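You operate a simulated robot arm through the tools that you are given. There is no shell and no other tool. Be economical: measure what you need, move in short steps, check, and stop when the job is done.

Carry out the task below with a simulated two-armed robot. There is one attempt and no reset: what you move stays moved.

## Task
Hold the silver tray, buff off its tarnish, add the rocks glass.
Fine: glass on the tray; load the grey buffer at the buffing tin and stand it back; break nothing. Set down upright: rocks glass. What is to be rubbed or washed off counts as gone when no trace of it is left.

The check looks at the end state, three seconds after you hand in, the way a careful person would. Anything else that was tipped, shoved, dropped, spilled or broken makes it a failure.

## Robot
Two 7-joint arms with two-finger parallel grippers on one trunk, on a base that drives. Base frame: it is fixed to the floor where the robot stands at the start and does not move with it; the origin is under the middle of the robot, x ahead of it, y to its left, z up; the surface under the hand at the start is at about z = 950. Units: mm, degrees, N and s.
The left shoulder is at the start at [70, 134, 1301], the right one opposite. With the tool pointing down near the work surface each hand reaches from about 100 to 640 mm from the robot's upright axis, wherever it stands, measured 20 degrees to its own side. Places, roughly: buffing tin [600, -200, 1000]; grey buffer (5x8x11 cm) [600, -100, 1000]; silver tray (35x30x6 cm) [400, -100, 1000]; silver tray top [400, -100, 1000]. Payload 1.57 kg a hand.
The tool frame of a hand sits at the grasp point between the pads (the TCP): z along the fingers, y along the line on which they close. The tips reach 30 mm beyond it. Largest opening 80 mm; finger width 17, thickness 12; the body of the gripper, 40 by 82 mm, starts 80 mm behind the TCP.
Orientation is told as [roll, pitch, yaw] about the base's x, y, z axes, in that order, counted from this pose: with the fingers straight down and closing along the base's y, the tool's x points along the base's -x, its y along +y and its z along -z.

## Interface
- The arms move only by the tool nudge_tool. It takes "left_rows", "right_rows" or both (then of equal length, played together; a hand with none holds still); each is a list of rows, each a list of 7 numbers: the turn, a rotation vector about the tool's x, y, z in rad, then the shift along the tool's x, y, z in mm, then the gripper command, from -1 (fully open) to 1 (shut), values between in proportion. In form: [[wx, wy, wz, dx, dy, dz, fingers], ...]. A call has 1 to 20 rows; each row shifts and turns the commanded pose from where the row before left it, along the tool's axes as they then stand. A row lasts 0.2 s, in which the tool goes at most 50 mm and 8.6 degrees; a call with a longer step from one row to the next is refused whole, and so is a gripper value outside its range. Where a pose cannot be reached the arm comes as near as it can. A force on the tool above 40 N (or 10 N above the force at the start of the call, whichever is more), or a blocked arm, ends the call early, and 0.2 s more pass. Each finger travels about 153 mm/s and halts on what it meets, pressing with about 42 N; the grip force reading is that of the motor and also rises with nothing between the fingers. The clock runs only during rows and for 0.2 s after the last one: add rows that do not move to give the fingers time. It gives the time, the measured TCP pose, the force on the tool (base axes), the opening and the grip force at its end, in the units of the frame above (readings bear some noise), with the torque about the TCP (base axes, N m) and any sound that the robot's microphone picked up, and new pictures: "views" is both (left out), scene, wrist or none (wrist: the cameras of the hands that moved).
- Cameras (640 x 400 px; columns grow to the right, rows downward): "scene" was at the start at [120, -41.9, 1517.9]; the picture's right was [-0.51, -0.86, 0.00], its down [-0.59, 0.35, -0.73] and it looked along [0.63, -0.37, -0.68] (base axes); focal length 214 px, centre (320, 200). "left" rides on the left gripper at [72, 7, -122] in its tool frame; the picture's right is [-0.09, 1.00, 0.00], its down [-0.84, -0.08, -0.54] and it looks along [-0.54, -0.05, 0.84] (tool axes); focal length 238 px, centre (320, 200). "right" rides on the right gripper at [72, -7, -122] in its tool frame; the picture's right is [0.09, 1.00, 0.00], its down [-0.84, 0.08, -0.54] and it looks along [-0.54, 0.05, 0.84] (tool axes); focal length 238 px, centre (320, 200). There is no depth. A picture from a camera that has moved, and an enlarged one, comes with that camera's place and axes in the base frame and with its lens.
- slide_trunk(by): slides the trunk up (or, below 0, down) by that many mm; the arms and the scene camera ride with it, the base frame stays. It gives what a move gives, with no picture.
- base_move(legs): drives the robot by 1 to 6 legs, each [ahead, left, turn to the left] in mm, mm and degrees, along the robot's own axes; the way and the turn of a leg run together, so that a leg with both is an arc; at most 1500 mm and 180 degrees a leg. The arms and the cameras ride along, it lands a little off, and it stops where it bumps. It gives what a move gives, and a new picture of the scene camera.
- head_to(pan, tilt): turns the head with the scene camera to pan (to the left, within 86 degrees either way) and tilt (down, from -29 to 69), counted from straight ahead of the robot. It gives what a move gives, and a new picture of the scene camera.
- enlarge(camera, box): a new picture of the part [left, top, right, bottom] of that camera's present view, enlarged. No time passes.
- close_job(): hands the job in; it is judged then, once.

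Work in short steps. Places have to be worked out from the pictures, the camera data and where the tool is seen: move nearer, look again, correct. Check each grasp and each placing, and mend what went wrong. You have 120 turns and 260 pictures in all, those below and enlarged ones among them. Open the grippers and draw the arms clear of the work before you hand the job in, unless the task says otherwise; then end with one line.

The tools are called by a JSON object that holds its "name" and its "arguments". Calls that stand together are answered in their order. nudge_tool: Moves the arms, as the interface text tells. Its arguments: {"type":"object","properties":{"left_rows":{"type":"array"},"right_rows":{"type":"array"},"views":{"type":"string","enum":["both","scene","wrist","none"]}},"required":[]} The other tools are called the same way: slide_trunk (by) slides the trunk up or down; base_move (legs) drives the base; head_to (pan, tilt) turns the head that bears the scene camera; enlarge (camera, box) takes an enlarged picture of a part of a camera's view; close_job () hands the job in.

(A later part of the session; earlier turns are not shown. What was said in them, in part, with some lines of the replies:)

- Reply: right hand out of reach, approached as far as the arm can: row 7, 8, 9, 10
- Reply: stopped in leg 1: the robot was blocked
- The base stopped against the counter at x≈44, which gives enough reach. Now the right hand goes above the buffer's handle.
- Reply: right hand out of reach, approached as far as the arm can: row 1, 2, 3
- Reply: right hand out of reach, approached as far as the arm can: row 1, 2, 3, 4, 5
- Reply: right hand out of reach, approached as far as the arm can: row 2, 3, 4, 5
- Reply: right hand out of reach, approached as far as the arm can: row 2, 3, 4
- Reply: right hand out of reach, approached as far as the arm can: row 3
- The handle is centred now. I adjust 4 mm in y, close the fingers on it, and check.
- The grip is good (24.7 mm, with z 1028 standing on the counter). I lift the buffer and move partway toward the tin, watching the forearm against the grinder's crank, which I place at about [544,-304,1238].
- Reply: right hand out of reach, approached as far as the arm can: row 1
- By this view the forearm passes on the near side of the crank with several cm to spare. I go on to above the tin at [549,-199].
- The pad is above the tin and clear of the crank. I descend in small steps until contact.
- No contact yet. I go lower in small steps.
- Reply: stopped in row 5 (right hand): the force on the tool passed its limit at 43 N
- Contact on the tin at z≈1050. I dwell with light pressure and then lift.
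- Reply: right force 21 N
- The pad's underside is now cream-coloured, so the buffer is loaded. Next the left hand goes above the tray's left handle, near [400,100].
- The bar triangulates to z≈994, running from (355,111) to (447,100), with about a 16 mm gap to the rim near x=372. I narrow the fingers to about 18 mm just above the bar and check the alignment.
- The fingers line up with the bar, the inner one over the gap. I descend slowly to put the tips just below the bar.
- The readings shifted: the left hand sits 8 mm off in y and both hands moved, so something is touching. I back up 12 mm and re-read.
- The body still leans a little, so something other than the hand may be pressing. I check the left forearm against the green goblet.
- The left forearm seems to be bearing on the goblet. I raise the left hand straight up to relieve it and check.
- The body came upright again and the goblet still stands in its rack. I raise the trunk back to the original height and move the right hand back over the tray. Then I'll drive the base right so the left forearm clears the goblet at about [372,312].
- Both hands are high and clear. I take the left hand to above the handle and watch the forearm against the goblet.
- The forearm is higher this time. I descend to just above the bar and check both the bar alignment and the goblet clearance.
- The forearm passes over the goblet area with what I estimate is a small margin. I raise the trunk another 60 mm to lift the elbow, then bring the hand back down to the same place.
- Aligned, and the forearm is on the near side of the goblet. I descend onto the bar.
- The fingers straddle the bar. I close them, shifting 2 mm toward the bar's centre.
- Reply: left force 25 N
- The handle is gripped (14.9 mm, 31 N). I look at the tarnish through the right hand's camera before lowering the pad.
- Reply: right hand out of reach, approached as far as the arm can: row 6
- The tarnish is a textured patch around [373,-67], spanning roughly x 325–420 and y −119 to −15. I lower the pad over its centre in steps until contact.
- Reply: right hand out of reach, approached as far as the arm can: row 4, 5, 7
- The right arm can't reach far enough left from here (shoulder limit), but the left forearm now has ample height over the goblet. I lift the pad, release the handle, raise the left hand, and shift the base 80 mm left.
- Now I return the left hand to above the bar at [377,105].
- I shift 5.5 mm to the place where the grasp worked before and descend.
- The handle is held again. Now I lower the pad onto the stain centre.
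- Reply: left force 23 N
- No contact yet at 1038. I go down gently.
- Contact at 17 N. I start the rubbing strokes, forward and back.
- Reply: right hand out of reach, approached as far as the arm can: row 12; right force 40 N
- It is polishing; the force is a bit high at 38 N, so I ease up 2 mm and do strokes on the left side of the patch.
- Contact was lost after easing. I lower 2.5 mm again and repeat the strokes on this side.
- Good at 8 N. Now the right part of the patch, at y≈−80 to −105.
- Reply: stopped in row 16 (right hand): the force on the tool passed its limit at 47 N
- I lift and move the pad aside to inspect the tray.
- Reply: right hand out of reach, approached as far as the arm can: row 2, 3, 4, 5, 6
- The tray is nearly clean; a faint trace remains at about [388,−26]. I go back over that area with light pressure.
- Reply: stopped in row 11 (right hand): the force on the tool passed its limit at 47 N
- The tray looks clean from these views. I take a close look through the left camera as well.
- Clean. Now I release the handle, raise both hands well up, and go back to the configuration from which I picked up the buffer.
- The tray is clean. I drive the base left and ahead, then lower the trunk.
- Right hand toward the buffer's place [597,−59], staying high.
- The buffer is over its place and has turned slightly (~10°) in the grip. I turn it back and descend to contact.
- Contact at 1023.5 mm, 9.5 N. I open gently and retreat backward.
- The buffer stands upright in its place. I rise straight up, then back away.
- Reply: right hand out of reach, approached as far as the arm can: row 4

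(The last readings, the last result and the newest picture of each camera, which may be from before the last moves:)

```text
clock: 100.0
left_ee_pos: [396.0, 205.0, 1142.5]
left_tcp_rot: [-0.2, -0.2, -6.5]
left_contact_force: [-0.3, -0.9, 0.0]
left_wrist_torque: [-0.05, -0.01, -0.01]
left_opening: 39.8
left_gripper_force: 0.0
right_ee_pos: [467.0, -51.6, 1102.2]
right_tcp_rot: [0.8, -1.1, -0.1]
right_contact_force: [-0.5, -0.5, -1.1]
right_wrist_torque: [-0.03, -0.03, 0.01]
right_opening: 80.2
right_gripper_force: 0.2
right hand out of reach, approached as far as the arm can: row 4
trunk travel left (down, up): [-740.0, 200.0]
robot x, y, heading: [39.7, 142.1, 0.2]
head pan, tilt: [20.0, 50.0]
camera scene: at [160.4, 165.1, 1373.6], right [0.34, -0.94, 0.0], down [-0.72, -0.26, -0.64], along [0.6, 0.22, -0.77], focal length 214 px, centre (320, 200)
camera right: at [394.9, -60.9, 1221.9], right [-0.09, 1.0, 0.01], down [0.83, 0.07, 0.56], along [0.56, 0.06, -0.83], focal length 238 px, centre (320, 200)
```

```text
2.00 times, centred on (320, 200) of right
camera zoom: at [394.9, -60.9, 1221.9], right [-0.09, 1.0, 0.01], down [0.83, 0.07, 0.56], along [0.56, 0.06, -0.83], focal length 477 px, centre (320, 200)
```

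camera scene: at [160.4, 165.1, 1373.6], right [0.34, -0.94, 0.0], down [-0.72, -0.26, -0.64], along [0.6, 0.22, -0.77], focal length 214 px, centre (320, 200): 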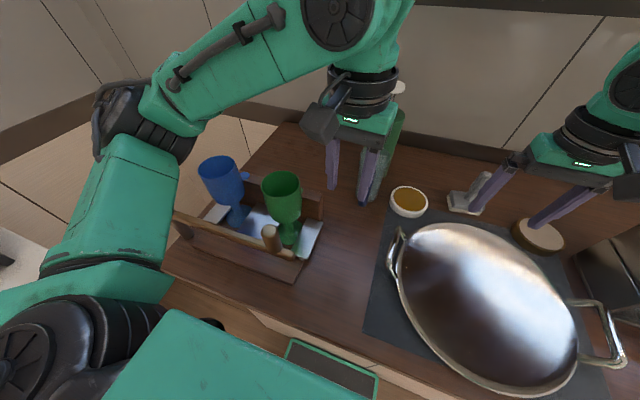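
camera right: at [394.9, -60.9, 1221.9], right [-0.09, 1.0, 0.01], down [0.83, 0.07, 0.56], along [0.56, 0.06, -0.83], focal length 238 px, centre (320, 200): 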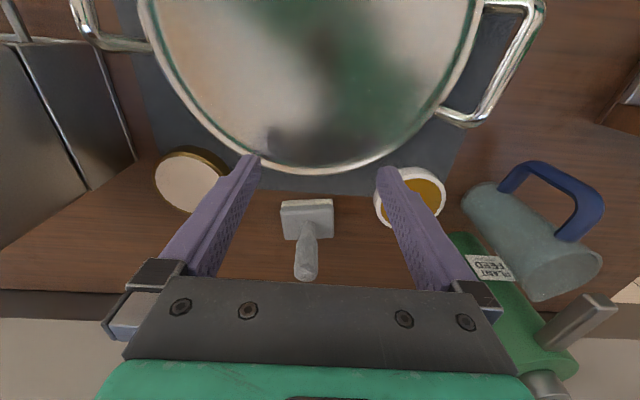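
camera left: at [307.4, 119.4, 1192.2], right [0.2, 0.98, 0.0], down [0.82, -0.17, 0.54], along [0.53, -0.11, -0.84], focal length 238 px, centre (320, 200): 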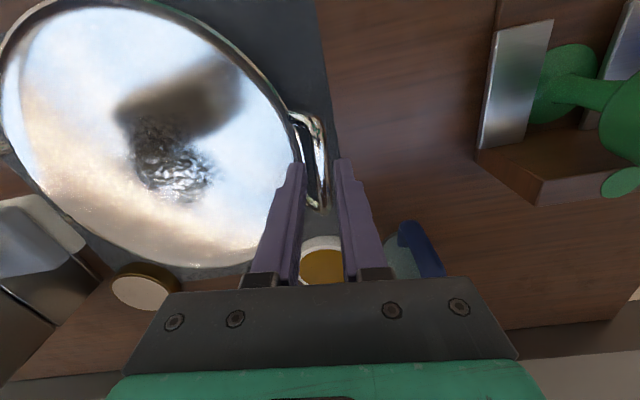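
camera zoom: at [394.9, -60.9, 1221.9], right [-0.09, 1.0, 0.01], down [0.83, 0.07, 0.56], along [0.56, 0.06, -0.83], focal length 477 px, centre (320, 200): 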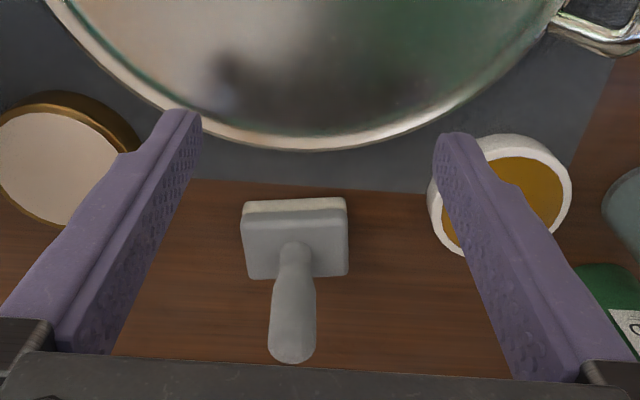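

The buffer is back, standing upright. Now for the glass: I raise the trunk, retract the hands, and drive right to about y = −560.

{"name": "slide_trunk", "arguments": {"by": 195}}

{"name": "nudge_tool", "arguments": {"left_rows": [[0, 0, 0, 10, 0, -10, 0], [0, 0, 0, 10, 0, -10, 0], [0, 0, 0, 10, 0, -10, 0], [0, 0, 0, 10, 0, 0, 0], [0, 0, 0, 0, 0, 0, 0], [0, 0, 0, 0, 0, 0, 0]], "right_rows": [[0, 0, 0, 20, -10, -10, -1], [0, 0, 0, 20, -10, -10, -1], [0, 0, 0, 20, -20, -10, -1], [0, 0, 0, 20, -20, -10, -1], [0, 0, 0, 20, -20, -10, -1], [0, 0, 0, 10, -10, -10, -1]], "views": "none"}}

{"name": "head_to", "arguments": {"pan": -30, "tilt": 43}}

```text
clock: 102.1
left_ee_pos: [396.2, 205.7, 1336.7]
left_tcp_rot: [-0.4, -0.1, -6.5]
left_contact_force: [0.6, -0.7, -0.1]
left_wrist_torque: [0.02, 0.0, -0.01]
left_opening: 40.1
left_gripper_force: 0.0
right_ee_pos: [468.3, -52.1, 1296.3]
right_tcp_rot: [0.8, -0.9, -0.1]
right_contact_force: [0.2, -0.1, 0.3]
right_wrist_torque: [0.03, -0.01, -0.05]
right_opening: 80.0
right_gripper_force: 0.0
trunk travel left (down, up): [-935.0, 5.0]
robot x, y, heading: [41.8, 134.9, 0.0]
head pan, tilt: [20.0, 50.0]
```

```text
clock: 103.5
left_ee_pos: [355.8, 210.5, 1366.3]
left_tcp_rot: [-0.4, -0.1, -6.5]
left_contact_force: [0.3, 0.2, -0.6]
left_wrist_torque: [0.05, 0.01, -0.05]
left_opening: 39.9
left_gripper_force: 0.0
right_ee_pos: [357.6, -145.0, 1353.6]
right_tcp_rot: [0.7, -1.0, 0.1]
right_contact_force: [0.4, 0.6, 0.1]
right_wrist_torque: [0.01, 0.02, -0.03]
right_opening: 79.9
right_gripper_force: 0.1
trunk travel left (down, up): [-935.0, 5.0]
robot x, y, heading: [41.4, 140.1, 0.2]
head pan, tilt: [20.0, 50.0]
```

```text
clock: 104.7
left_ee_pos: [356.1, 210.3, 1366.6]
left_tcp_rot: [-0.3, 0.0, -6.5]
left_contact_force: [-0.4, 0.1, -0.2]
left_wrist_torque: [-0.02, 0.03, -0.05]
left_opening: 40.0
left_gripper_force: 0.1
right_ee_pos: [358.1, -145.6, 1352.3]
right_tcp_rot: [0.8, -1.0, -0.1]
right_contact_force: [-0.1, -0.7, -0.2]
right_wrist_torque: [0.01, -0.01, -0.01]
right_opening: 79.9
right_gripper_force: 0.0
trunk travel left (down, up): [-935.0, 5.0]
robot x, y, heading: [41.5, 138.1, 0.1]
head pan, tilt: [-30.0, 43.0]
camera scene: at [160.9, 97.5, 1578.2], right [-0.5, -0.87, 0.0], down [-0.59, 0.34, -0.73], along [0.63, -0.36, -0.68], focal length 214 px, centre (320, 200)
```

scene: 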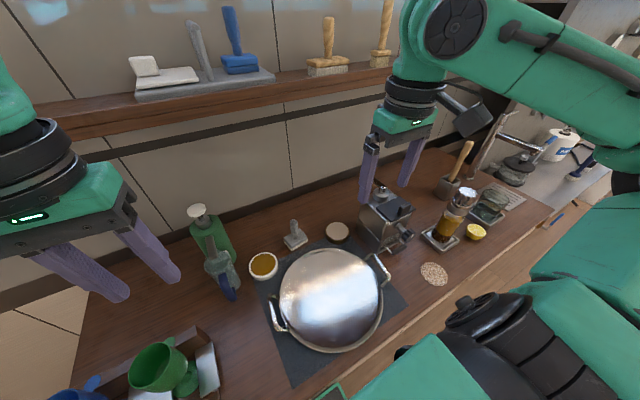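

I drive back a little and then right along the counter.

{"name": "base_move", "arguments": {"legs": [[-40, 0, 0], [0, -660, 0]]}}

{"name": "enlarge", "arguments": {"camera": "right", "box": [0, 0, 640, 400]}}

```text
clock: 108.8
left_ee_pos: [316.8, -445.4, 1366.2]
left_tcp_rot: [-0.5, -0.1, -6.6]
left_contact_force: [0.3, -0.1, 0.0]
left_wrist_torque: [0.0, -0.02, 0.02]
left_opening: 39.7
left_gripper_force: 0.0
right_ee_pos: [318.0, -801.6, 1353.7]
right_tcp_rot: [0.8, -1.0, -0.2]
right_contact_force: [0.3, 0.0, -0.3]
right_wrist_torque: [-0.02, 0.0, 0.02]
right_opening: 80.3
right_gripper_force: 0.1
trunk travel left (down, up): [-935.0, 5.0]
robot x, y, heading: [2.3, -518.7, 0.2]
head pan, tilt: [-30.0, 43.0]
camera scene: at [121.2, -558.0, 1578.3], right [-0.5, -0.87, 0.0], down [-0.59, 0.34, -0.73], along [0.63, -0.37, -0.68], focal length 214 px, centre (320, 200)
```

scene: 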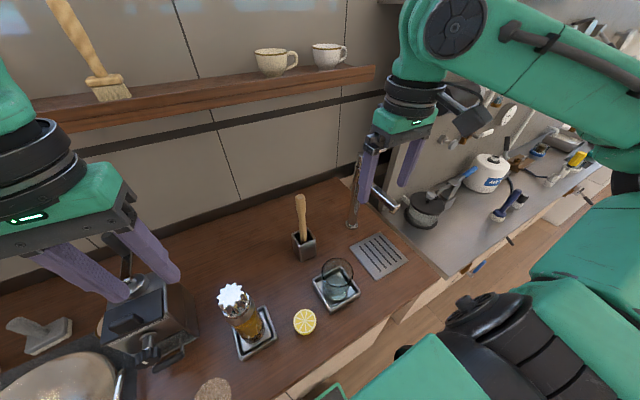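

```text
1.00 times, centred on (320, 200) of right (not enlarged: the box is as wide or as high as the picture)
camera zoom: at [244.8, -808.7, 1474.7], right [-0.09, 1.0, 0.01], down [0.83, 0.07, 0.56], along [0.55, 0.06, -0.83], focal length 238 px, centre (320, 200)
```

zoom: 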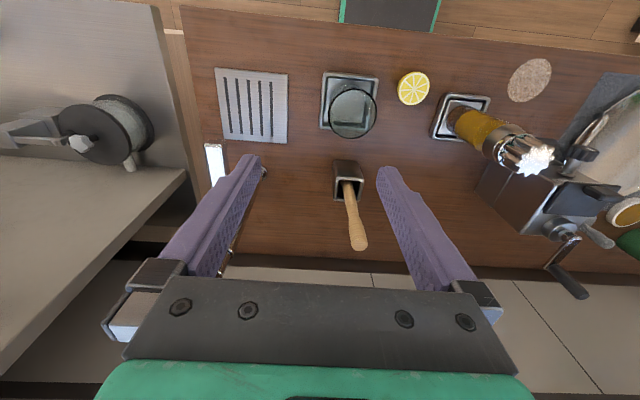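

{"name": "enlarge", "arguments": {"camera": "right", "box": [300, 50, 420, 150]}}

{"name": "enlarge", "arguments": {"camera": "scene", "box": [260, 180, 420, 340]}}

```text
4.00 times, centred on (360, 100) of right
camera zoom: at [244.8, -808.7, 1474.7], right [-0.09, 1.0, 0.01], down [0.83, 0.07, 0.56], along [0.55, 0.06, -0.83], focal length 953 px, centre (160, 600)
```

zoom: 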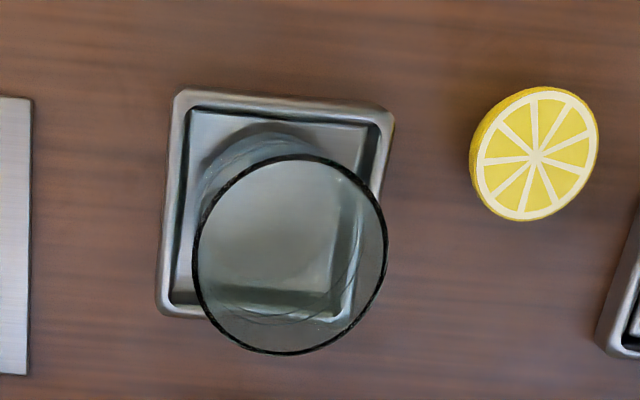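

```text
2.50 times, centred on (340, 260) of scene
camera zoom: at [121.2, -558.0, 1578.3], right [-0.5, -0.87, 0.0], down [-0.59, 0.34, -0.73], along [0.63, -0.37, -0.68], focal length 536 px, centre (270, 50)
```

zoom: 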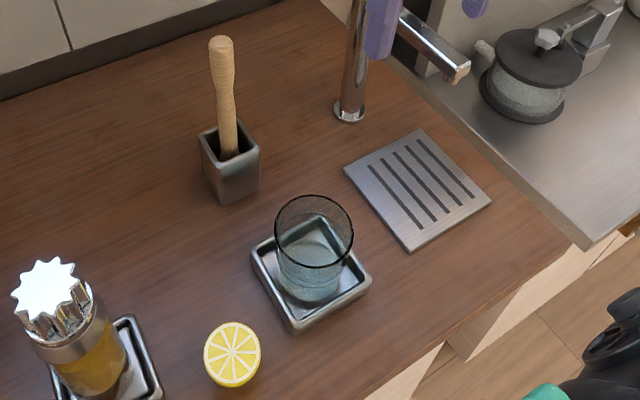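

The glass is about [350,−733] and looks close to 80 mm wide, so I go closer above it to measure.

{"name": "nudge_tool", "arguments": {"right_rows": [[0.015, 0.0, 0, -5, 12, 15, -1], [0, 0.017, 0, -5, 12, 20, -1], [0, 0, 0, -5, 12, 20, -1], [0, 0, 0, -5, 12, 20, -1], [0, 0, 0, -5, 12, 20, -1], [0, 0, 0, -4, 8, 20, -1], [0, 0, 0, 0, 0, 20, -1], [0, 0, 0, 0, 0, 0, -1]], "views": "both"}}

{"name": "enlarge", "arguments": {"camera": "right", "box": [220, 40, 420, 200]}}

```text
clock: 110.6
left_ee_pos: [317.4, -446.2, 1365.7]
left_tcp_rot: [-0.5, -0.2, -6.6]
left_contact_force: [0.3, -0.8, 0.4]
left_wrist_torque: [-0.01, 0.02, -0.02]
left_opening: 39.8
left_gripper_force: 0.0
right_ee_pos: [346.0, -735.5, 1219.2]
right_tcp_rot: [0.0, -0.2, -0.1]
right_contact_force: [-0.4, -0.1, 0.7]
right_wrist_torque: [0.01, 0.0, 0.01]
right_opening: 80.0
right_gripper_force: 0.1
trunk travel left (down, up): [-935.0, 5.0]
robot x, y, heading: [0.8, -517.1, 0.3]
head pan, tilt: [-30.0, 43.0]
camera scene: at [120.9, -560.3, 1578.2], right [-0.5, -0.87, 0.0], down [-0.59, 0.34, -0.73], along [0.63, -0.37, -0.68], focal length 214 px, centre (320, 200)
camera right: at [275.4, -741.1, 1342.0], right [-0.09, 1.0, 0.0], down [0.84, 0.08, 0.54], along [0.54, 0.05, -0.84], focal length 238 px, centre (320, 200)
```

scene: 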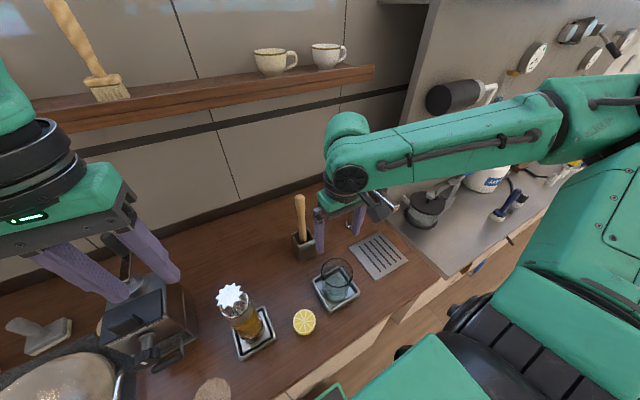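
right: 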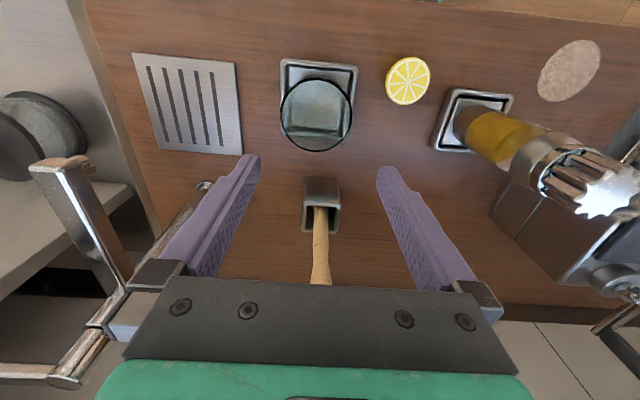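

```text
2.50 times, centred on (320, 120) of right
camera zoom: at [275.4, -741.1, 1342.0], right [-0.09, 1.0, 0.0], down [0.84, 0.08, 0.54], along [0.54, 0.05, -0.84], focal length 596 px, centre (320, 400)
```

zoom: 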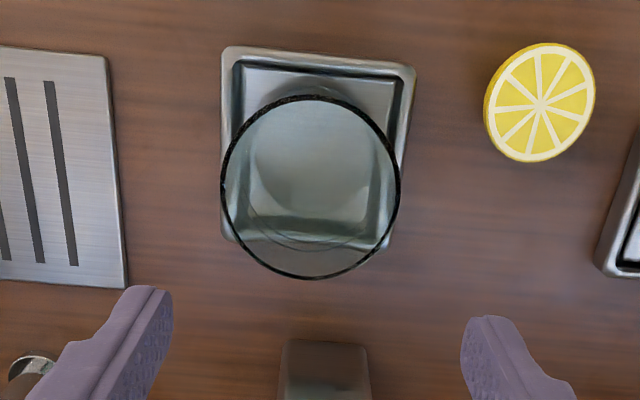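

The rim measures about 82 mm at z≈1063 and the body tapers to about 70, so fingers 80 mm apart can't pass around it. I'll pinch the right-hand wall instead, with one finger inside and one outside. I move above that wall near [341,−778], tilted 3° along it.

{"name": "nudge_tool", "arguments": {"right_rows": [[-0.03, 0, 0, 2, -15, 15, -0.6], [-0.03, 0, 0, 3, -15, 20, -0.4], [0, 0, 0, 0, -10, 20, -0.3], [0, 0, 0, 0, 0, 20, -0.3], [0, 0, 0, 0, 0, 20, -0.3], [0, 0, 0, 0, 0, 10, -0.3], [0, 0, 0, 0, 0, 0, -0.3]], "views": "both"}}

{"name": "enlarge", "arguments": {"camera": "right", "box": [220, 80, 460, 260]}}

```text
clock: 112.2
left_ee_pos: [317.0, -445.9, 1366.3]
left_tcp_rot: [-0.5, -0.1, -6.6]
left_contact_force: [-0.7, -0.3, 0.4]
left_wrist_torque: [0.0, 0.04, 0.01]
left_opening: 40.1
left_gripper_force: 0.1
right_ee_pos: [343.3, -769.9, 1112.9]
right_tcp_rot: [3.4, -0.1, -0.1]
right_contact_force: [1.0, -1.1, -0.9]
right_wrist_torque: [-0.02, -0.01, -0.04]
right_opening: 52.1
right_gripper_force: 0.1
trunk travel left (down, up): [-935.0, 5.0]
robot x, y, heading: [-0.6, -521.1, 0.2]
head pan, tilt: [-30.0, 43.0]
camera scene: at [121.2, -559.8, 1578.2], right [-0.5, -0.87, 0.0], down [-0.59, 0.34, -0.73], along [0.63, -0.37, -0.68], focal length 214 px, centre (320, 200)
camera right: at [271.9, -784.1, 1234.0], right [-0.09, 0.99, 0.06], down [0.84, 0.04, 0.55], along [0.54, 0.1, -0.84], focal length 238 px, centre (320, 200)
```

scene: 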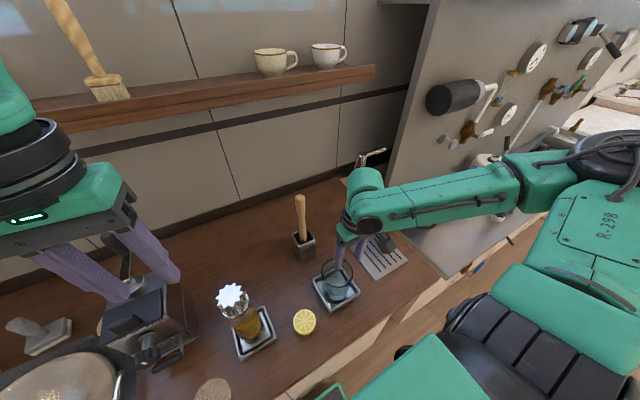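
right: 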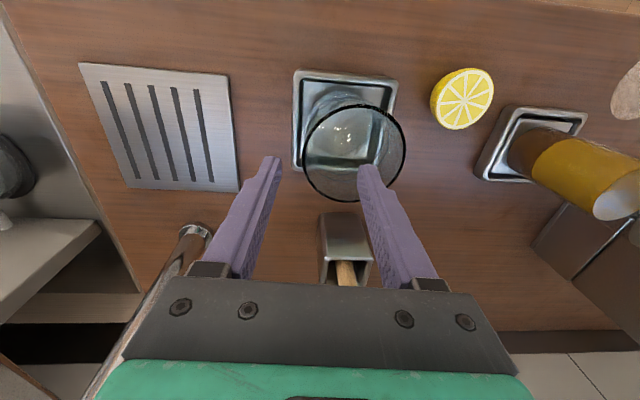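

```text
2.22 times, centred on (340, 170) of right
camera zoom: at [271.9, -784.1, 1234.0], right [-0.09, 0.99, 0.06], down [0.84, 0.04, 0.55], along [0.54, 0.1, -0.84], focal length 530 px, centre (276, 267)
```

zoom: 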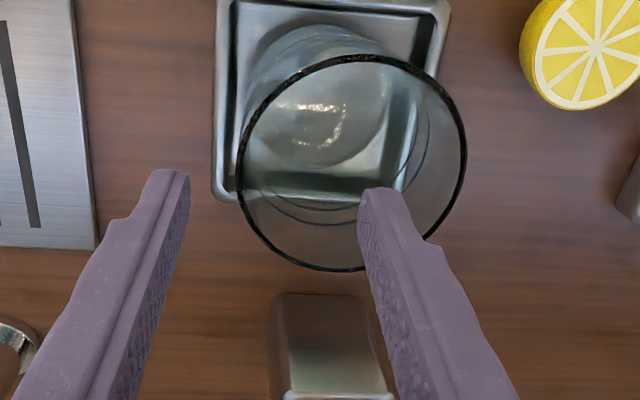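

The rim triangulates to centre [342,−739], z≈1052, Ø≈83 mm, so the right wall is at y≈−779. I shift 12 mm and descend with one finger inside.

{"name": "nudge_tool", "arguments": {"right_rows": [[0, 0, 0, 1, -12, 0, -0.3], [0, 0, 0, 0, 0, 12, -0.3], [0, 0, 0, 0, 0, 12, -0.3], [0, 0, 0, 0, 0, 12, -0.3], [0, 0, 0, 0, 0, 0, -0.3]], "views": "wrist"}}

{"name": "enlarge", "arguments": {"camera": "right", "box": [220, 80, 460, 260]}}

```text
clock: 113.4
left_ee_pos: [316.6, -446.6, 1366.2]
left_tcp_rot: [-0.3, -0.1, -6.6]
left_contact_force: [-0.3, 0.8, -0.6]
left_wrist_torque: [0.0, -0.01, -0.02]
left_opening: 39.9
left_gripper_force: 0.0
right_ee_pos: [340.3, -779.7, 1075.9]
right_tcp_rot: [3.4, -0.1, -0.2]
right_contact_force: [-1.0, 0.3, 0.0]
right_wrist_torque: [0.01, 0.0, 0.01]
right_opening: 52.1
right_gripper_force: 0.0
trunk travel left (down, up): [-935.0, 5.0]
robot x, y, heading: [-0.3, -522.7, 0.0]
head pan, tilt: [-30.0, 43.0]
camera right: at [270.7, -794.0, 1197.9], right [-0.09, 0.99, 0.06], down [0.84, 0.04, 0.55], along [0.54, 0.1, -0.84], focal length 238 px, centre (320, 200)
```

right: 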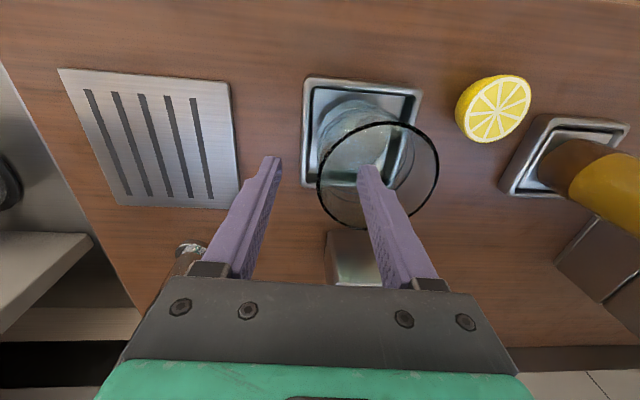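

```text
2.22 times, centred on (340, 170) of right
camera zoom: at [270.7, -794.0, 1197.9], right [-0.09, 0.99, 0.06], down [0.84, 0.04, 0.55], along [0.54, 0.1, -0.84], focal length 530 px, centre (276, 267)
```

zoom: 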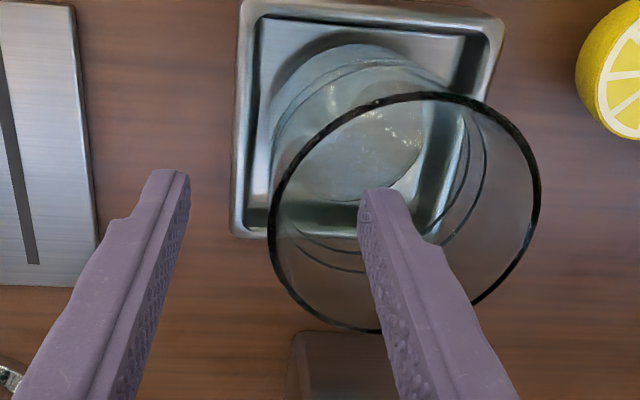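

The wall is centred between the fingers. I descend 30 mm more and close.

{"name": "nudge_tool", "arguments": {"right_rows": [[0, 0, 0, -1, 0, 10, -0.3], [0, 0, 0, 0, 0, 10, -0.3], [0, 0, 0, 0, 0, 10, -0.3], [0, 0, 0, 0, 0, 0, 0], [0, 0, 0, 0, 0, 0, 0.3]], "views": "none"}}

{"name": "enlarge", "arguments": {"camera": "right", "box": [220, 80, 460, 260]}}

```text
clock: 114.6
left_ee_pos: [316.8, -447.0, 1365.7]
left_tcp_rot: [-0.3, -0.2, -6.6]
left_contact_force: [0.0, -0.1, -0.7]
left_wrist_torque: [-0.02, 0.01, -0.02]
left_opening: 39.8
left_gripper_force: 0.1
right_ee_pos: [343.7, -778.4, 1046.8]
right_tcp_rot: [3.5, -0.1, -0.1]
right_contact_force: [0.3, 0.3, 0.2]
right_wrist_torque: [0.03, -0.02, -0.02]
right_opening: 28.1
right_gripper_force: 0.1
trunk travel left (down, up): [-935.0, 5.0]
robot x, y, heading: [-2.1, -516.4, 0.2]
head pan, tilt: [-30.0, 43.0]
```

```text
2.22 times, centred on (340, 170) of right
camera zoom: at [272.4, -792.7, 1168.6], right [-0.09, 0.99, 0.06], down [0.84, 0.04, 0.55], along [0.54, 0.1, -0.84], focal length 530 px, centre (276, 267)
```

zoom: 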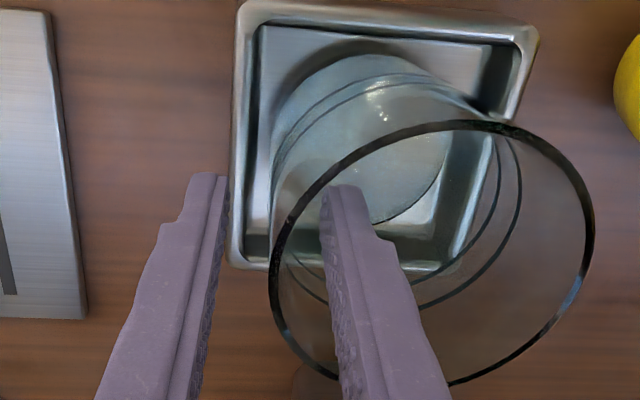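

One finger is inside and one outside. I close in stages.

{"name": "nudge_tool", "arguments": {"right_rows": [[0, 0, 0, 0, 0, 0, 0.5], [0, 0, 0, 0, 0, 0, 0.7], [0, 0, 0, 0, 0, 0, 0.8], [0, 0, 0, 0, 0, 0, 0.9], [0, 0, 0, 0, 0, 0, 1], [0, 0, 0, 0, 0, 0, 1]], "views": "wrist"}}

```text
clock: 116.0
left_ee_pos: [317.1, -446.0, 1366.3]
left_tcp_rot: [-0.4, -0.1, -6.6]
left_contact_force: [0.6, -0.7, -0.6]
left_wrist_torque: [-0.03, -0.02, 0.01]
left_opening: 40.1
left_gripper_force: 0.1
right_ee_pos: [342.3, -778.2, 1048.0]
right_tcp_rot: [3.4, -0.1, -0.2]
right_contact_force: [0.1, 0.5, 0.8]
right_wrist_torque: [-0.05, 0.05, 0.0]
right_opening: 6.4
right_gripper_force: 25.9
trunk travel left (down, up): [-935.0, 5.0]
robot x, y, heading: [1.8, -519.8, 0.3]
head pan, tilt: [-30.0, 43.0]
camera right: at [272.5, -792.4, 1168.8], right [-0.09, 0.99, 0.06], down [0.84, 0.04, 0.55], along [0.54, 0.1, -0.84], focal length 238 px, centre (320, 200)
```

right: 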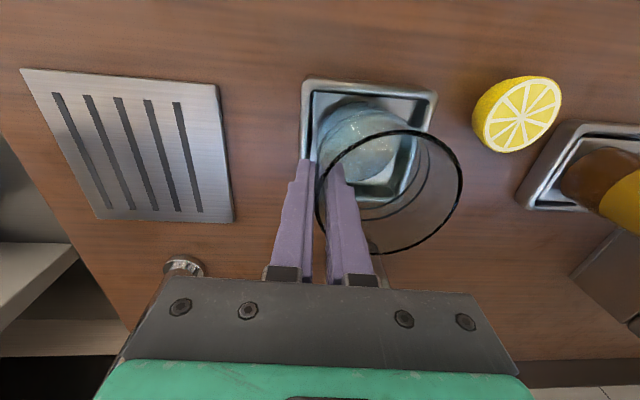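

The wall is gripped at 6.4 mm. I lift slowly and check.

{"name": "nudge_tool", "arguments": {"right_rows": [[0, 0, 0, 0, 0, -4, 1], [0, 0, 0, 0, 0, -6, 1], [0, 0, 0, 0, 0, -8, 1], [0, 0, 0, 0, 0, -10, 1], [0, 0, 0, 0, 0, -10, 1], [0, 0, 0, 0, 0, 0, 1]], "views": "both"}}

{"name": "enlarge", "arguments": {"camera": "scene", "box": [260, 180, 420, 340]}}

```text
clock: 117.4
left_ee_pos: [316.9, -447.2, 1366.5]
left_tcp_rot: [-0.5, -0.1, -6.6]
left_contact_force: [0.3, 0.1, -0.5]
left_wrist_torque: [0.01, -0.01, 0.0]
left_opening: 40.0
left_gripper_force: 0.0
right_ee_pos: [342.0, -779.9, 1084.9]
right_tcp_rot: [3.4, 0.0, -0.2]
right_contact_force: [0.4, -0.4, -1.8]
right_wrist_torque: [-0.1, -0.02, -0.01]
right_opening: 6.4
right_gripper_force: 25.8
trunk travel left (down, up): [-935.0, 5.0]
robot x, y, heading: [-2.6, -517.1, -0.3]
head pan, tilt: [-30.0, 43.0]
camera scene: at [121.6, -560.4, 1578.2], right [-0.5, -0.87, 0.0], down [-0.59, 0.34, -0.73], along [0.63, -0.37, -0.68], focal length 214 px, centre (320, 200)
camera right: at [271.5, -793.3, 1205.7], right [-0.09, 0.99, 0.06], down [0.84, 0.04, 0.55], along [0.54, 0.1, -0.84], focal length 238 px, centre (320, 200)
```

scene: 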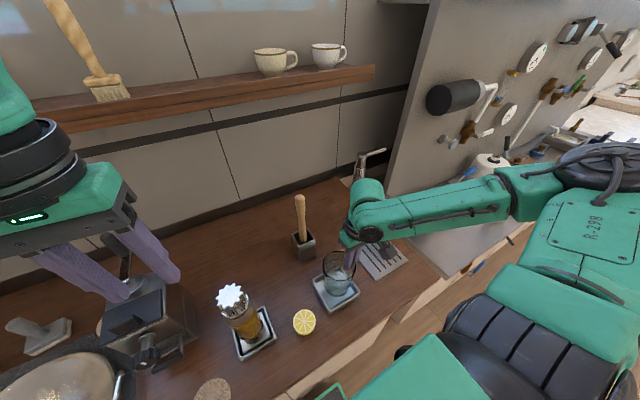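
right: 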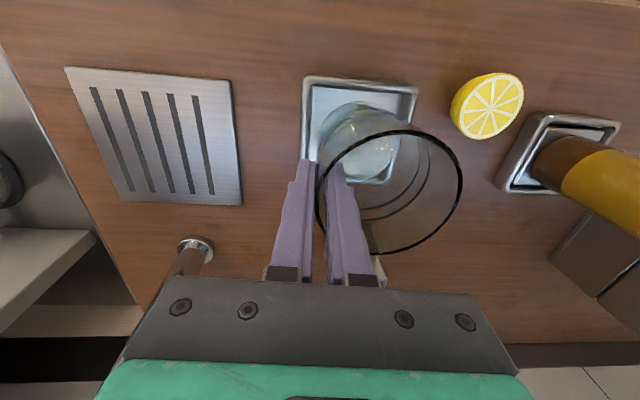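

```text
2.50 times, centred on (340, 260) of scene
camera zoom: at [121.6, -560.4, 1578.2], right [-0.5, -0.87, 0.0], down [-0.59, 0.34, -0.73], along [0.63, -0.37, -0.68], focal length 536 px, centre (270, 50)
```

zoom: 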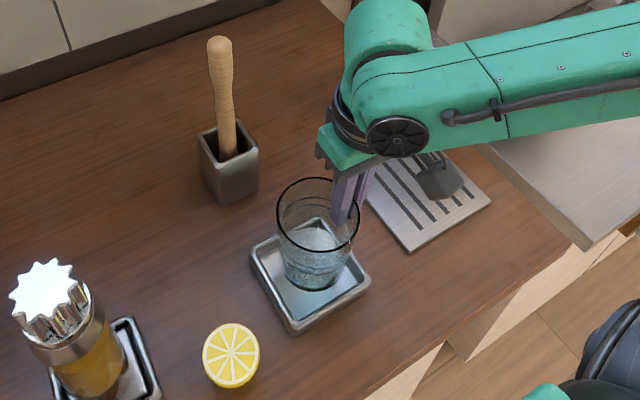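

The glass is held upright. I raise it well above the mill (top ≈1154) before driving back left.

{"name": "nudge_tool", "arguments": {"right_rows": [[0, 0, 0, 0, 0, -20, 1], [0, 0, 0, 0, 0, -20, 1], [0, 0, 0, 0, 0, -20, 1], [0, 0, 0, 0, 0, -20, 1], [0, 0, 0, 0, 0, -20, 1], [0, 0, 0, 0, 0, -20, 1], [0, 0, 0, 0, 0, -20, 1], [0, 0, 0, 0, 0, -20, 1], [0, 0, 0, 0, 0, -20, 1], [0, 0, 0, 0, 0, -20, 1], [0, 0, 0, 0, 0, -20, 1], [0, 0, 0, 0, 0, -20, 1], [0, 0, 0, 0, 0, 0, 1]], "views": "wrist"}}

```text
clock: 120.2
left_ee_pos: [317.8, -447.2, 1364.9]
left_tcp_rot: [-0.4, -0.1, -6.5]
left_contact_force: [0.4, 0.9, -0.4]
left_wrist_torque: [0.01, -0.01, 0.01]
left_opening: 39.9
left_gripper_force: 0.0
right_ee_pos: [342.8, -795.3, 1324.4]
right_tcp_rot: [3.4, 0.0, -0.1]
right_contact_force: [0.0, 0.6, -1.9]
right_wrist_torque: [-0.1, 0.01, 0.04]
right_opening: 6.2
right_gripper_force: 26.4
trunk travel left (down, up): [-935.0, 5.0]
robot x, y, heading: [2.6, -519.6, -0.1]
head pan, tilt: [-30.0, 43.0]
camera right: at [272.0, -808.8, 1445.5], right [-0.09, 0.99, 0.06], down [0.84, 0.04, 0.55], along [0.54, 0.1, -0.84], focal length 238 px, centre (320, 200)
```

right: 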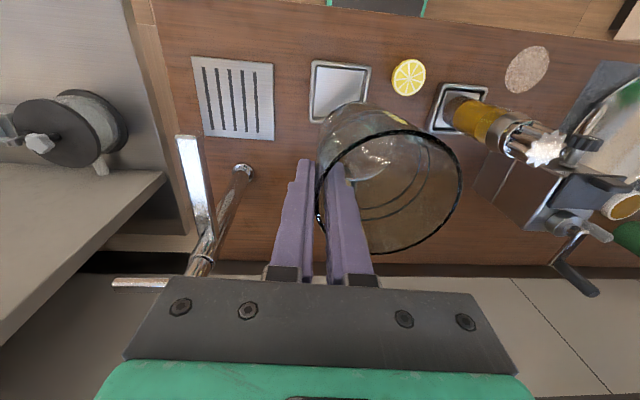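

Now I drive left with the glass held high.

{"name": "base_move", "arguments": {"legs": [[0, 300, 0], [0, 270, 0], [20, 0, 0]]}}

{"name": "enlarge", "arguments": {"camera": "right", "box": [0, 0, 640, 400]}}

```text
clock: 124.2
left_ee_pos: [330.9, 132.4, 1367.0]
left_tcp_rot: [-0.4, -0.4, -6.4]
left_contact_force: [-1.1, 0.1, -0.2]
left_wrist_torque: [0.02, -0.07, 0.02]
left_opening: 40.1
left_gripper_force: 0.0
right_ee_pos: [357.2, -215.5, 1323.7]
right_tcp_rot: [3.4, -0.2, 0.1]
right_contact_force: [-0.4, 0.9, -3.4]
right_wrist_torque: [-0.07, -0.06, 0.02]
right_opening: 6.0
right_gripper_force: 25.5
trunk travel left (down, up): [-935.0, 5.0]
robot x, y, heading: [18.3, 57.9, 0.1]
head pan, tilt: [-30.0, 43.0]
camera scene: at [134.3, 18.3, 1578.8], right [-0.5, -0.87, 0.0], down [-0.59, 0.34, -0.73], along [0.64, -0.36, -0.68], focal length 214 px, centre (320, 200)
```

scene: 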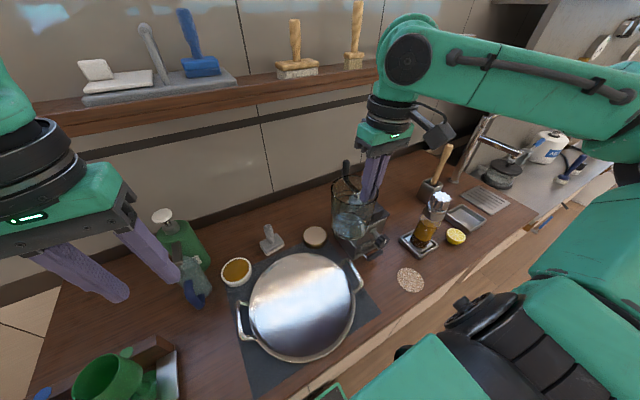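

```text
1.00 times, centred on (320, 200) of right (not enlarged: the box is as wide or as high as the picture)
camera zoom: at [286.2, -229.4, 1446.7], right [-0.09, 0.99, 0.06], down [0.83, 0.05, 0.55], along [0.54, 0.1, -0.83], focal length 238 px, centre (320, 200)
```

zoom: 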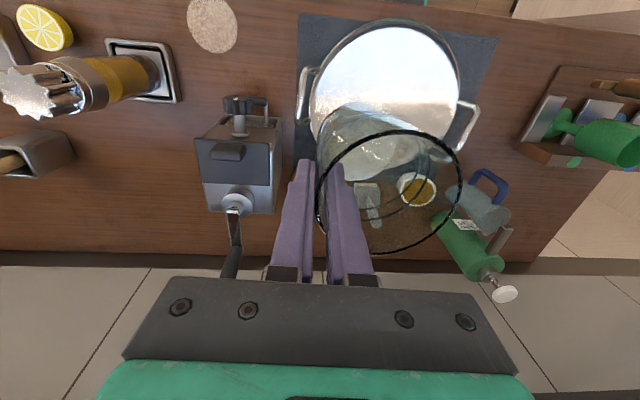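

Next, the glass goes over the tray centre and down to about 35 mm above the set-down height.

{"name": "nudge_tool", "arguments": {"right_rows": [[0, 0, 0, -5, 16, 0, 1], [0, 0, 0, -5, 16, 5, 1], [0, 0, 0, -5, 16, 10, 1], [0, 0, 0, -5, 16, 20, 1], [0, 0, 0, -5, 16, 20, 1], [0, 0, 0, 0, 16, 20, 1], [0, 0, 0, 0, 0, 25, 1], [0, 0, 0, 0, 0, 25, 1], [0, 0, 0, 0, 0, 25, 1], [0, 0, 0, 0, 0, 25, 1], [0, 0, 0, 0, 0, 25, 1], [0, 0, 0, 0, 0, 20, 1], [0, 0, 0, 0, 0, 15, 1], [0, 0, 0, 0, 0, 0, 1]], "views": "both"}}

{"name": "enlarge", "arguments": {"camera": "scene", "box": [220, 200, 400, 370]}}

```text
clock: 127.2
left_ee_pos: [335.8, 131.0, 1366.1]
left_tcp_rot: [-0.3, -0.2, -6.5]
left_contact_force: [-0.4, 0.3, -0.4]
left_wrist_torque: [0.0, -0.02, 0.01]
left_opening: 39.9
left_gripper_force: 0.1
right_ee_pos: [387.7, -107.2, 1093.8]
right_tcp_rot: [3.3, 0.0, 0.0]
right_contact_force: [-0.5, 0.7, -3.1]
right_wrist_torque: [-0.11, -0.01, 0.02]
right_opening: 5.9
right_gripper_force: 25.9
trunk travel left (down, up): [-935.0, 5.0]
robot x, y, heading: [22.6, 57.9, 0.3]
head pan, tilt: [-30.0, 43.0]
camera scene: at [140.3, 16.9, 1578.2], right [-0.5, -0.87, 0.0], down [-0.59, 0.34, -0.73], along [0.63, -0.36, -0.68], focal length 214 px, centre (320, 200)
camera right: at [317.0, -120.4, 1215.3], right [-0.09, 0.99, 0.06], down [0.84, 0.05, 0.55], along [0.54, 0.1, -0.84], focal length 238 px, centre (320, 200)
```

scene: 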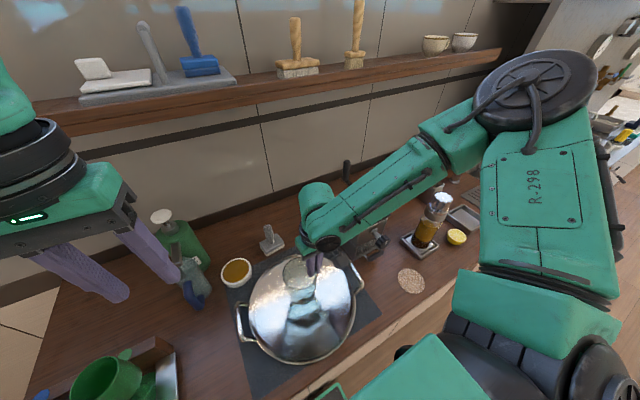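
right: 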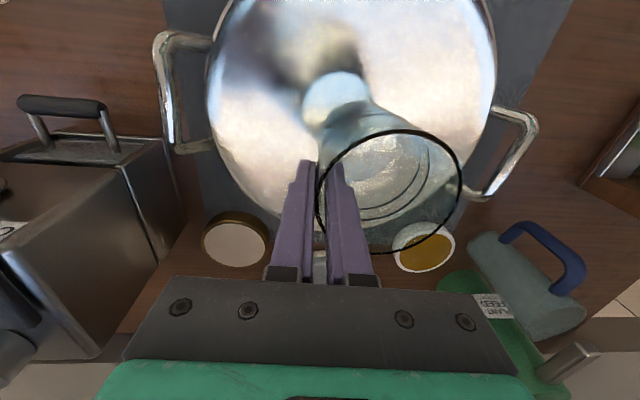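

```text
2.35 times, centred on (310, 285) of scene
camera zoom: at [140.3, 16.9, 1578.2], right [-0.5, -0.87, 0.0], down [-0.59, 0.34, -0.73], along [0.63, -0.36, -0.68], focal length 505 px, centre (344, 0)
```

zoom: 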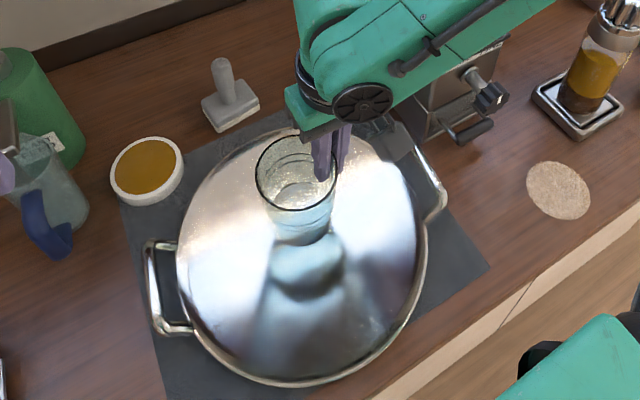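

The glass is over the tray centre. I descend to near contact.

{"name": "nudge_tool", "arguments": {"right_rows": [[0, 0, 0, 0, 0, 12, 1], [0, 0, 0, 0, 0, 12, 1], [0, 0, 0, 0, 0, 7, 1], [0, 0, 0, 0, 0, 4, 1], [0, 0, 0, 0, 0, 3, 1], [0, 0, 0, 0, 0, 2, 1], [0, 0, 0, 0, 0, 2, 1]], "views": "none"}}

```text
clock: 128.8
left_ee_pos: [334.8, 130.9, 1366.0]
left_tcp_rot: [-0.5, -0.1, -6.4]
left_contact_force: [-0.4, 1.1, 0.1]
left_wrist_torque: [0.03, 0.01, 0.0]
left_opening: 40.4
left_gripper_force: 0.1
right_ee_pos: [387.2, -104.8, 1053.1]
right_tcp_rot: [3.4, 0.1, 0.1]
right_contact_force: [0.3, -0.6, -1.9]
right_wrist_torque: [-0.11, -0.02, -0.01]
right_opening: 6.2
right_gripper_force: 25.5
trunk travel left (down, up): [-935.0, 5.0]
robot x, y, heading: [21.8, 57.9, 0.3]
head pan, tilt: [-30.0, 43.0]
```

{"name": "nudge_tool", "arguments": {"right_rows": [[0, 0, 0, 0, 0, 1.5, 1], [0, 0, 0, 0, 0, 1, 1], [0, 0, 0, 0, 0, 1, 1]], "views": "none"}}

```text
clock: 129.6
left_ee_pos: [335.2, 130.1, 1366.9]
left_tcp_rot: [-0.4, -0.1, -6.5]
left_contact_force: [-0.3, -0.1, -0.3]
left_wrist_torque: [-0.01, -0.01, -0.02]
left_opening: 40.0
left_gripper_force: 0.1
right_ee_pos: [387.5, -103.8, 1049.8]
right_tcp_rot: [3.4, -0.1, 0.1]
right_contact_force: [-0.1, -0.8, -2.6]
right_wrist_torque: [-0.08, 0.0, -0.03]
right_opening: 6.1
right_gripper_force: 25.8
trunk travel left (down, up): [-935.0, 5.0]
robot x, y, heading: [23.4, 58.9, 0.1]
head pan, tilt: [-30.0, 43.0]
```

{"name": "nudge_tool", "arguments": {"right_rows": [[0, 0, 0, 0, 0, 1, 1], [0, 0, 0, 0, 0, 1, 1], [0, 0, 0, 0, 0, 1, 1]], "views": "none"}}

```text
clock: 130.4
left_ee_pos: [335.6, 130.5, 1366.3]
left_tcp_rot: [-0.5, 0.0, -6.4]
left_contact_force: [0.0, -0.8, 0.0]
left_wrist_torque: [0.01, -0.01, 0.01]
left_opening: 39.9
left_gripper_force: 0.0
right_ee_pos: [387.8, -103.5, 1046.0]
right_tcp_rot: [3.4, 0.1, 0.0]
right_contact_force: [-0.2, 0.2, -2.0]
right_wrist_torque: [-0.09, 0.01, 0.02]
right_opening: 6.3
right_gripper_force: 25.6
trunk travel left (down, up): [-935.0, 5.0]
robot x, y, heading: [20.4, 56.8, 0.4]
head pan, tilt: [-30.0, 43.0]
```

{"name": "nudge_tool", "arguments": {"right_rows": [[0, 0, 0, 0, 0, 1, 1], [0, 0, 0, 0, 0, 1, 1], [0, 0, 0, 0, 0, 1, 1]], "views": "wrist"}}

```text
clock: 131.2
left_ee_pos: [335.4, 130.6, 1366.7]
left_tcp_rot: [-0.4, -0.1, -6.5]
left_contact_force: [-0.8, -0.1, -0.5]
left_wrist_torque: [-0.03, 0.01, -0.01]
left_opening: 39.8
left_gripper_force: 0.0
right_ee_pos: [387.3, -104.0, 1044.0]
right_tcp_rot: [3.4, -0.2, 0.1]
right_contact_force: [0.3, -0.3, 5.1]
right_wrist_torque: [-0.1, 0.11, 0.02]
right_opening: 6.3
right_gripper_force: 25.8
trunk travel left (down, up): [-935.0, 5.0]
robot x, y, heading: [20.3, 59.5, 0.3]
head pan, tilt: [-30.0, 43.0]
camera right: at [316.8, -117.7, 1165.7], right [-0.09, 0.99, 0.06], down [0.83, 0.05, 0.55], along [0.54, 0.1, -0.83], focal length 238 px, centre (320, 200)
```

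right: 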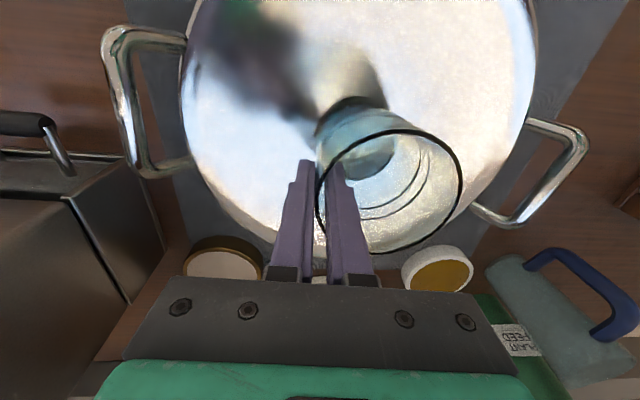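

Contact at +5 N, so the glass is on the tray. I open gradually.

{"name": "nudge_tool", "arguments": {"right_rows": [[0, 0, 0, 0, 0, 0, 0.75], [0, 0, 0, 0, 0, 0, 0.5], [0, 0, 0, 0, 0, 0, 0.2], [0, 0, 0, 0, 0, 0, 0], [0, 0, 0, 0, 0, 0, 0]], "views": "wrist"}}

```text
clock: 132.4
left_ee_pos: [335.5, 132.0, 1366.0]
left_tcp_rot: [-0.5, 0.0, -6.4]
left_contact_force: [-0.1, 0.3, 0.1]
left_wrist_torque: [0.01, -0.02, 0.0]
left_opening: 40.0
left_gripper_force: 0.0
right_ee_pos: [387.6, -103.1, 1044.5]
right_tcp_rot: [3.5, -0.1, 0.1]
right_contact_force: [-0.7, 0.5, 0.1]
right_wrist_torque: [0.0, -0.02, 0.01]
right_opening: 40.1
right_gripper_force: 0.0
trunk travel left (down, up): [-935.0, 5.0]
robot x, y, heading: [20.0, 56.7, 0.4]
head pan, tilt: [-30.0, 43.0]
camera right: at [316.9, -117.9, 1165.2], right [-0.09, 0.99, 0.06], down [0.84, 0.05, 0.55], along [0.54, 0.1, -0.84], focal length 238 px, centre (320, 200)
```

right: 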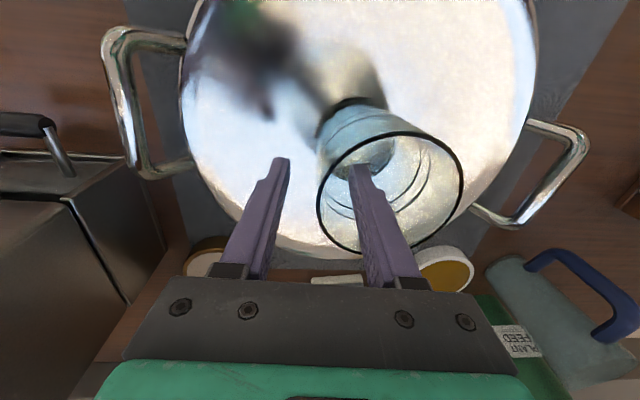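

The glass stands free. I withdraw straight up, then back.

{"name": "nudge_tool", "arguments": {"right_rows": [[0, 0, 0, 0, 0, -12, 0], [0, 0, 0, 0, 0, -15, 0], [0, 0, 0, 0, 0, -20, 0], [0, 0, 0, 0, 0, -25, 0], [0, 0, 0, 0, 0, -25, 0], [0, 0, 0, 0, 0, -25, 0], [0, 0, 0, 0, 0, -25, 0], [0, 0, 0, 5, -20, -25, 0], [0, 0, 0, 5, -25, -25, 0], [0, 0, 0, 5, -25, -20, 0], [0, 0, 0, 5, -25, 0, 0]], "views": "both"}}

{"name": "enlarge", "arguments": {"camera": "scene", "box": [200, 200, 400, 380]}}

{"name": "enlarge", "arguments": {"camera": "left", "box": [0, 0, 400, 300]}}

```text
clock: 134.8
left_ee_pos: [335.8, 129.7, 1365.8]
left_tcp_rot: [-0.2, -0.1, -6.5]
left_contact_force: [0.0, -0.4, 0.3]
left_wrist_torque: [0.02, 0.0, 0.0]
left_opening: 39.9
left_gripper_force: 0.1
right_ee_pos: [366.5, -212.7, 1255.1]
right_tcp_rot: [3.5, 0.0, 0.1]
right_contact_force: [0.2, -0.5, -0.5]
right_wrist_torque: [0.0, 0.01, -0.02]
right_opening: 39.7
right_gripper_force: 0.1
trunk travel left (down, up): [-935.0, 5.0]
robot x, y, heading: [18.0, 60.3, 0.1]
head pan, tilt: [-30.0, 43.0]
camera scene: at [139.8, 15.6, 1578.2], right [-0.5, -0.87, 0.0], down [-0.59, 0.34, -0.73], along [0.64, -0.36, -0.68], focal length 214 px, centre (320, 200)
camera right: at [296.1, -226.9, 1376.3], right [-0.09, 0.99, 0.06], down [0.84, 0.05, 0.55], along [0.54, 0.1, -0.84], focal length 238 px, centre (320, 200)
```

scene: 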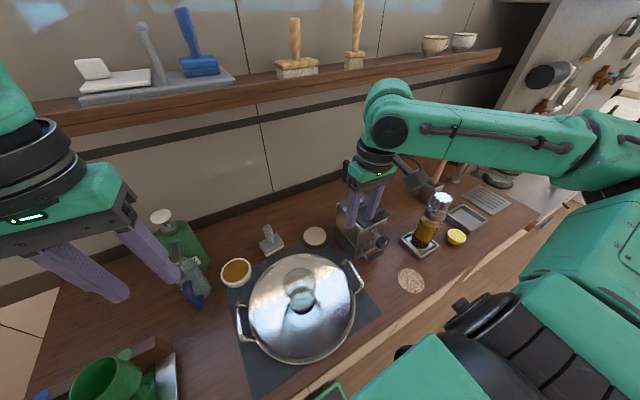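
right: 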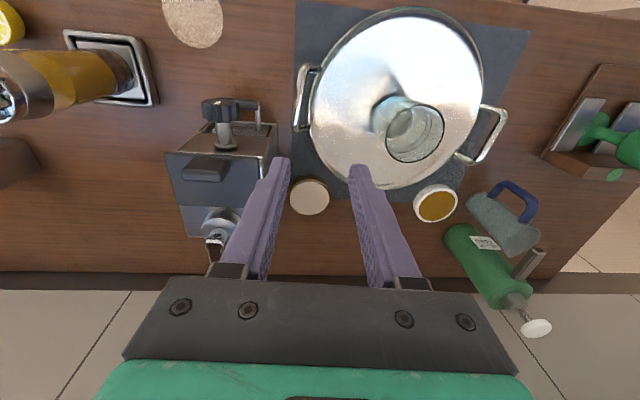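

```text
2.22 times, centred on (300, 290) of scene
camera zoom: at [139.8, 15.6, 1578.2], right [-0.5, -0.87, 0.0], down [-0.59, 0.34, -0.73], along [0.64, -0.36, -0.68], focal length 477 px, centre (364, 0)
```

zoom: 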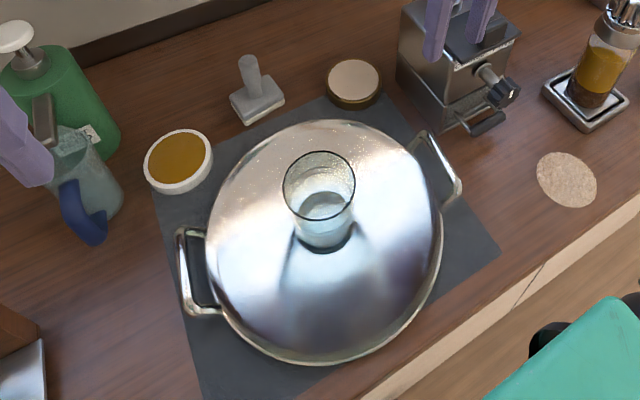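

```text
1.33 times, centred on (200, 150) of left
camera zoom: at [264.7, 145.5, 1488.7], right [0.2, 0.98, -0.01], down [0.82, -0.17, 0.54], along [0.53, -0.11, -0.84], focal length 318 px, centre (480, 267)
```

zoom: 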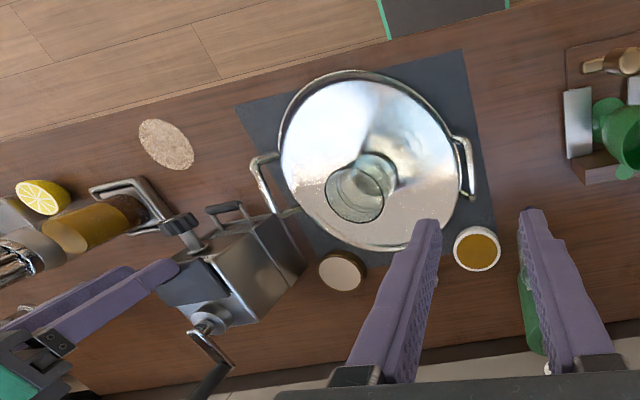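

The glass is upright on the clean tray, and the buffer, tin, grinder, bowl and goblets all stand. I open both grippers fully and draw the arms back.

{"name": "nudge_tool", "arguments": {"left_rows": [[0, 0, 0, 0, 0, 0, -1], [0, 0, 0, 5, 0, -5, -1], [0, 0, 0, 5, 0, 0, -1], [0, 0, 0, 0, 0, 0, -1]], "right_rows": [[0, 0, 0, 5, 0, -20, -1], [0, 0, 0, 10, -10, -20, -1], [0, 0, 0, 10, -10, -20, -1], [0, 0, 0, 0, 0, -20, -1]], "views": "none"}}

{"name": "head_to", "arguments": {"pan": 0, "tilt": 55}}

```text
clock: 135.8
left_ee_pos: [325.5, 133.4, 1370.9]
left_tcp_rot: [-0.4, -0.1, -6.3]
left_contact_force: [0.0, 0.1, 0.6]
left_wrist_torque: [-0.03, -0.01, -0.01]
left_opening: 80.2
left_gripper_force: 0.0
right_ee_pos: [343.0, -236.7, 1333.9]
right_tcp_rot: [3.3, 0.0, 0.1]
right_contact_force: [-0.1, 0.7, 0.8]
right_wrist_torque: [-0.02, 0.02, 0.01]
right_opening: 79.9
right_gripper_force: 0.1
trunk travel left (down, up): [-935.0, 5.0]
robot x, y, heading: [20.3, 59.2, 0.4]
head pan, tilt: [-30.0, 43.0]
```

```text
clock: 136.8
left_ee_pos: [324.9, 131.1, 1372.1]
left_tcp_rot: [-0.4, -0.1, -6.5]
left_contact_force: [-0.5, 0.6, 0.0]
left_wrist_torque: [0.02, 0.0, 0.01]
left_opening: 79.9
left_gripper_force: 0.2
right_ee_pos: [341.6, -235.9, 1332.7]
right_tcp_rot: [3.4, -0.1, 0.1]
right_contact_force: [-0.4, 1.1, -0.1]
right_wrist_torque: [-0.01, -0.02, 0.01]
right_opening: 80.1
right_gripper_force: 0.0
trunk travel left (down, up): [-935.0, 5.0]
robot x, y, heading: [18.4, 57.9, 0.2]
head pan, tilt: [0.0, 55.0]
camera scene: at [140.1, 58.3, 1562.0], right [0.0, -1.0, 0.0], down [-0.82, 0.0, -0.57], along [0.57, 0.0, -0.82], focal length 214 px, centre (320, 200)
```

scene: 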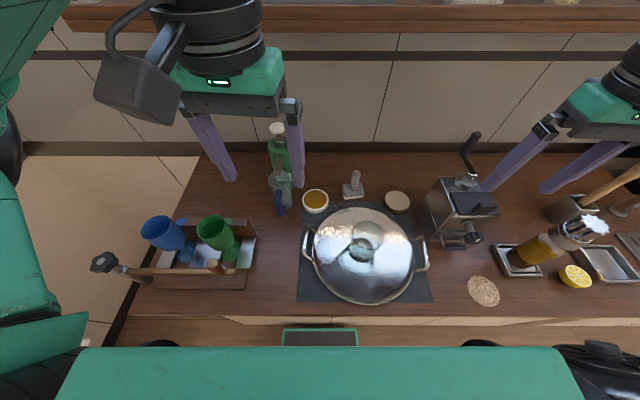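

Everything is in place and upright, so I hand the job in.

{"name": "close_job", "arguments": {}}

```text
The job is handed in.
```

I held the tray by its left handle and buffed off the tarnish, with no trace left in the camera views. The rocks glass stands upright on the tray, and the loaded buffer is back in its place, turned about 10° from how it stood. Partway through, the left forearm appeared to rest briefly on the green goblet; it stayed upright in its rack and looks undamaged.
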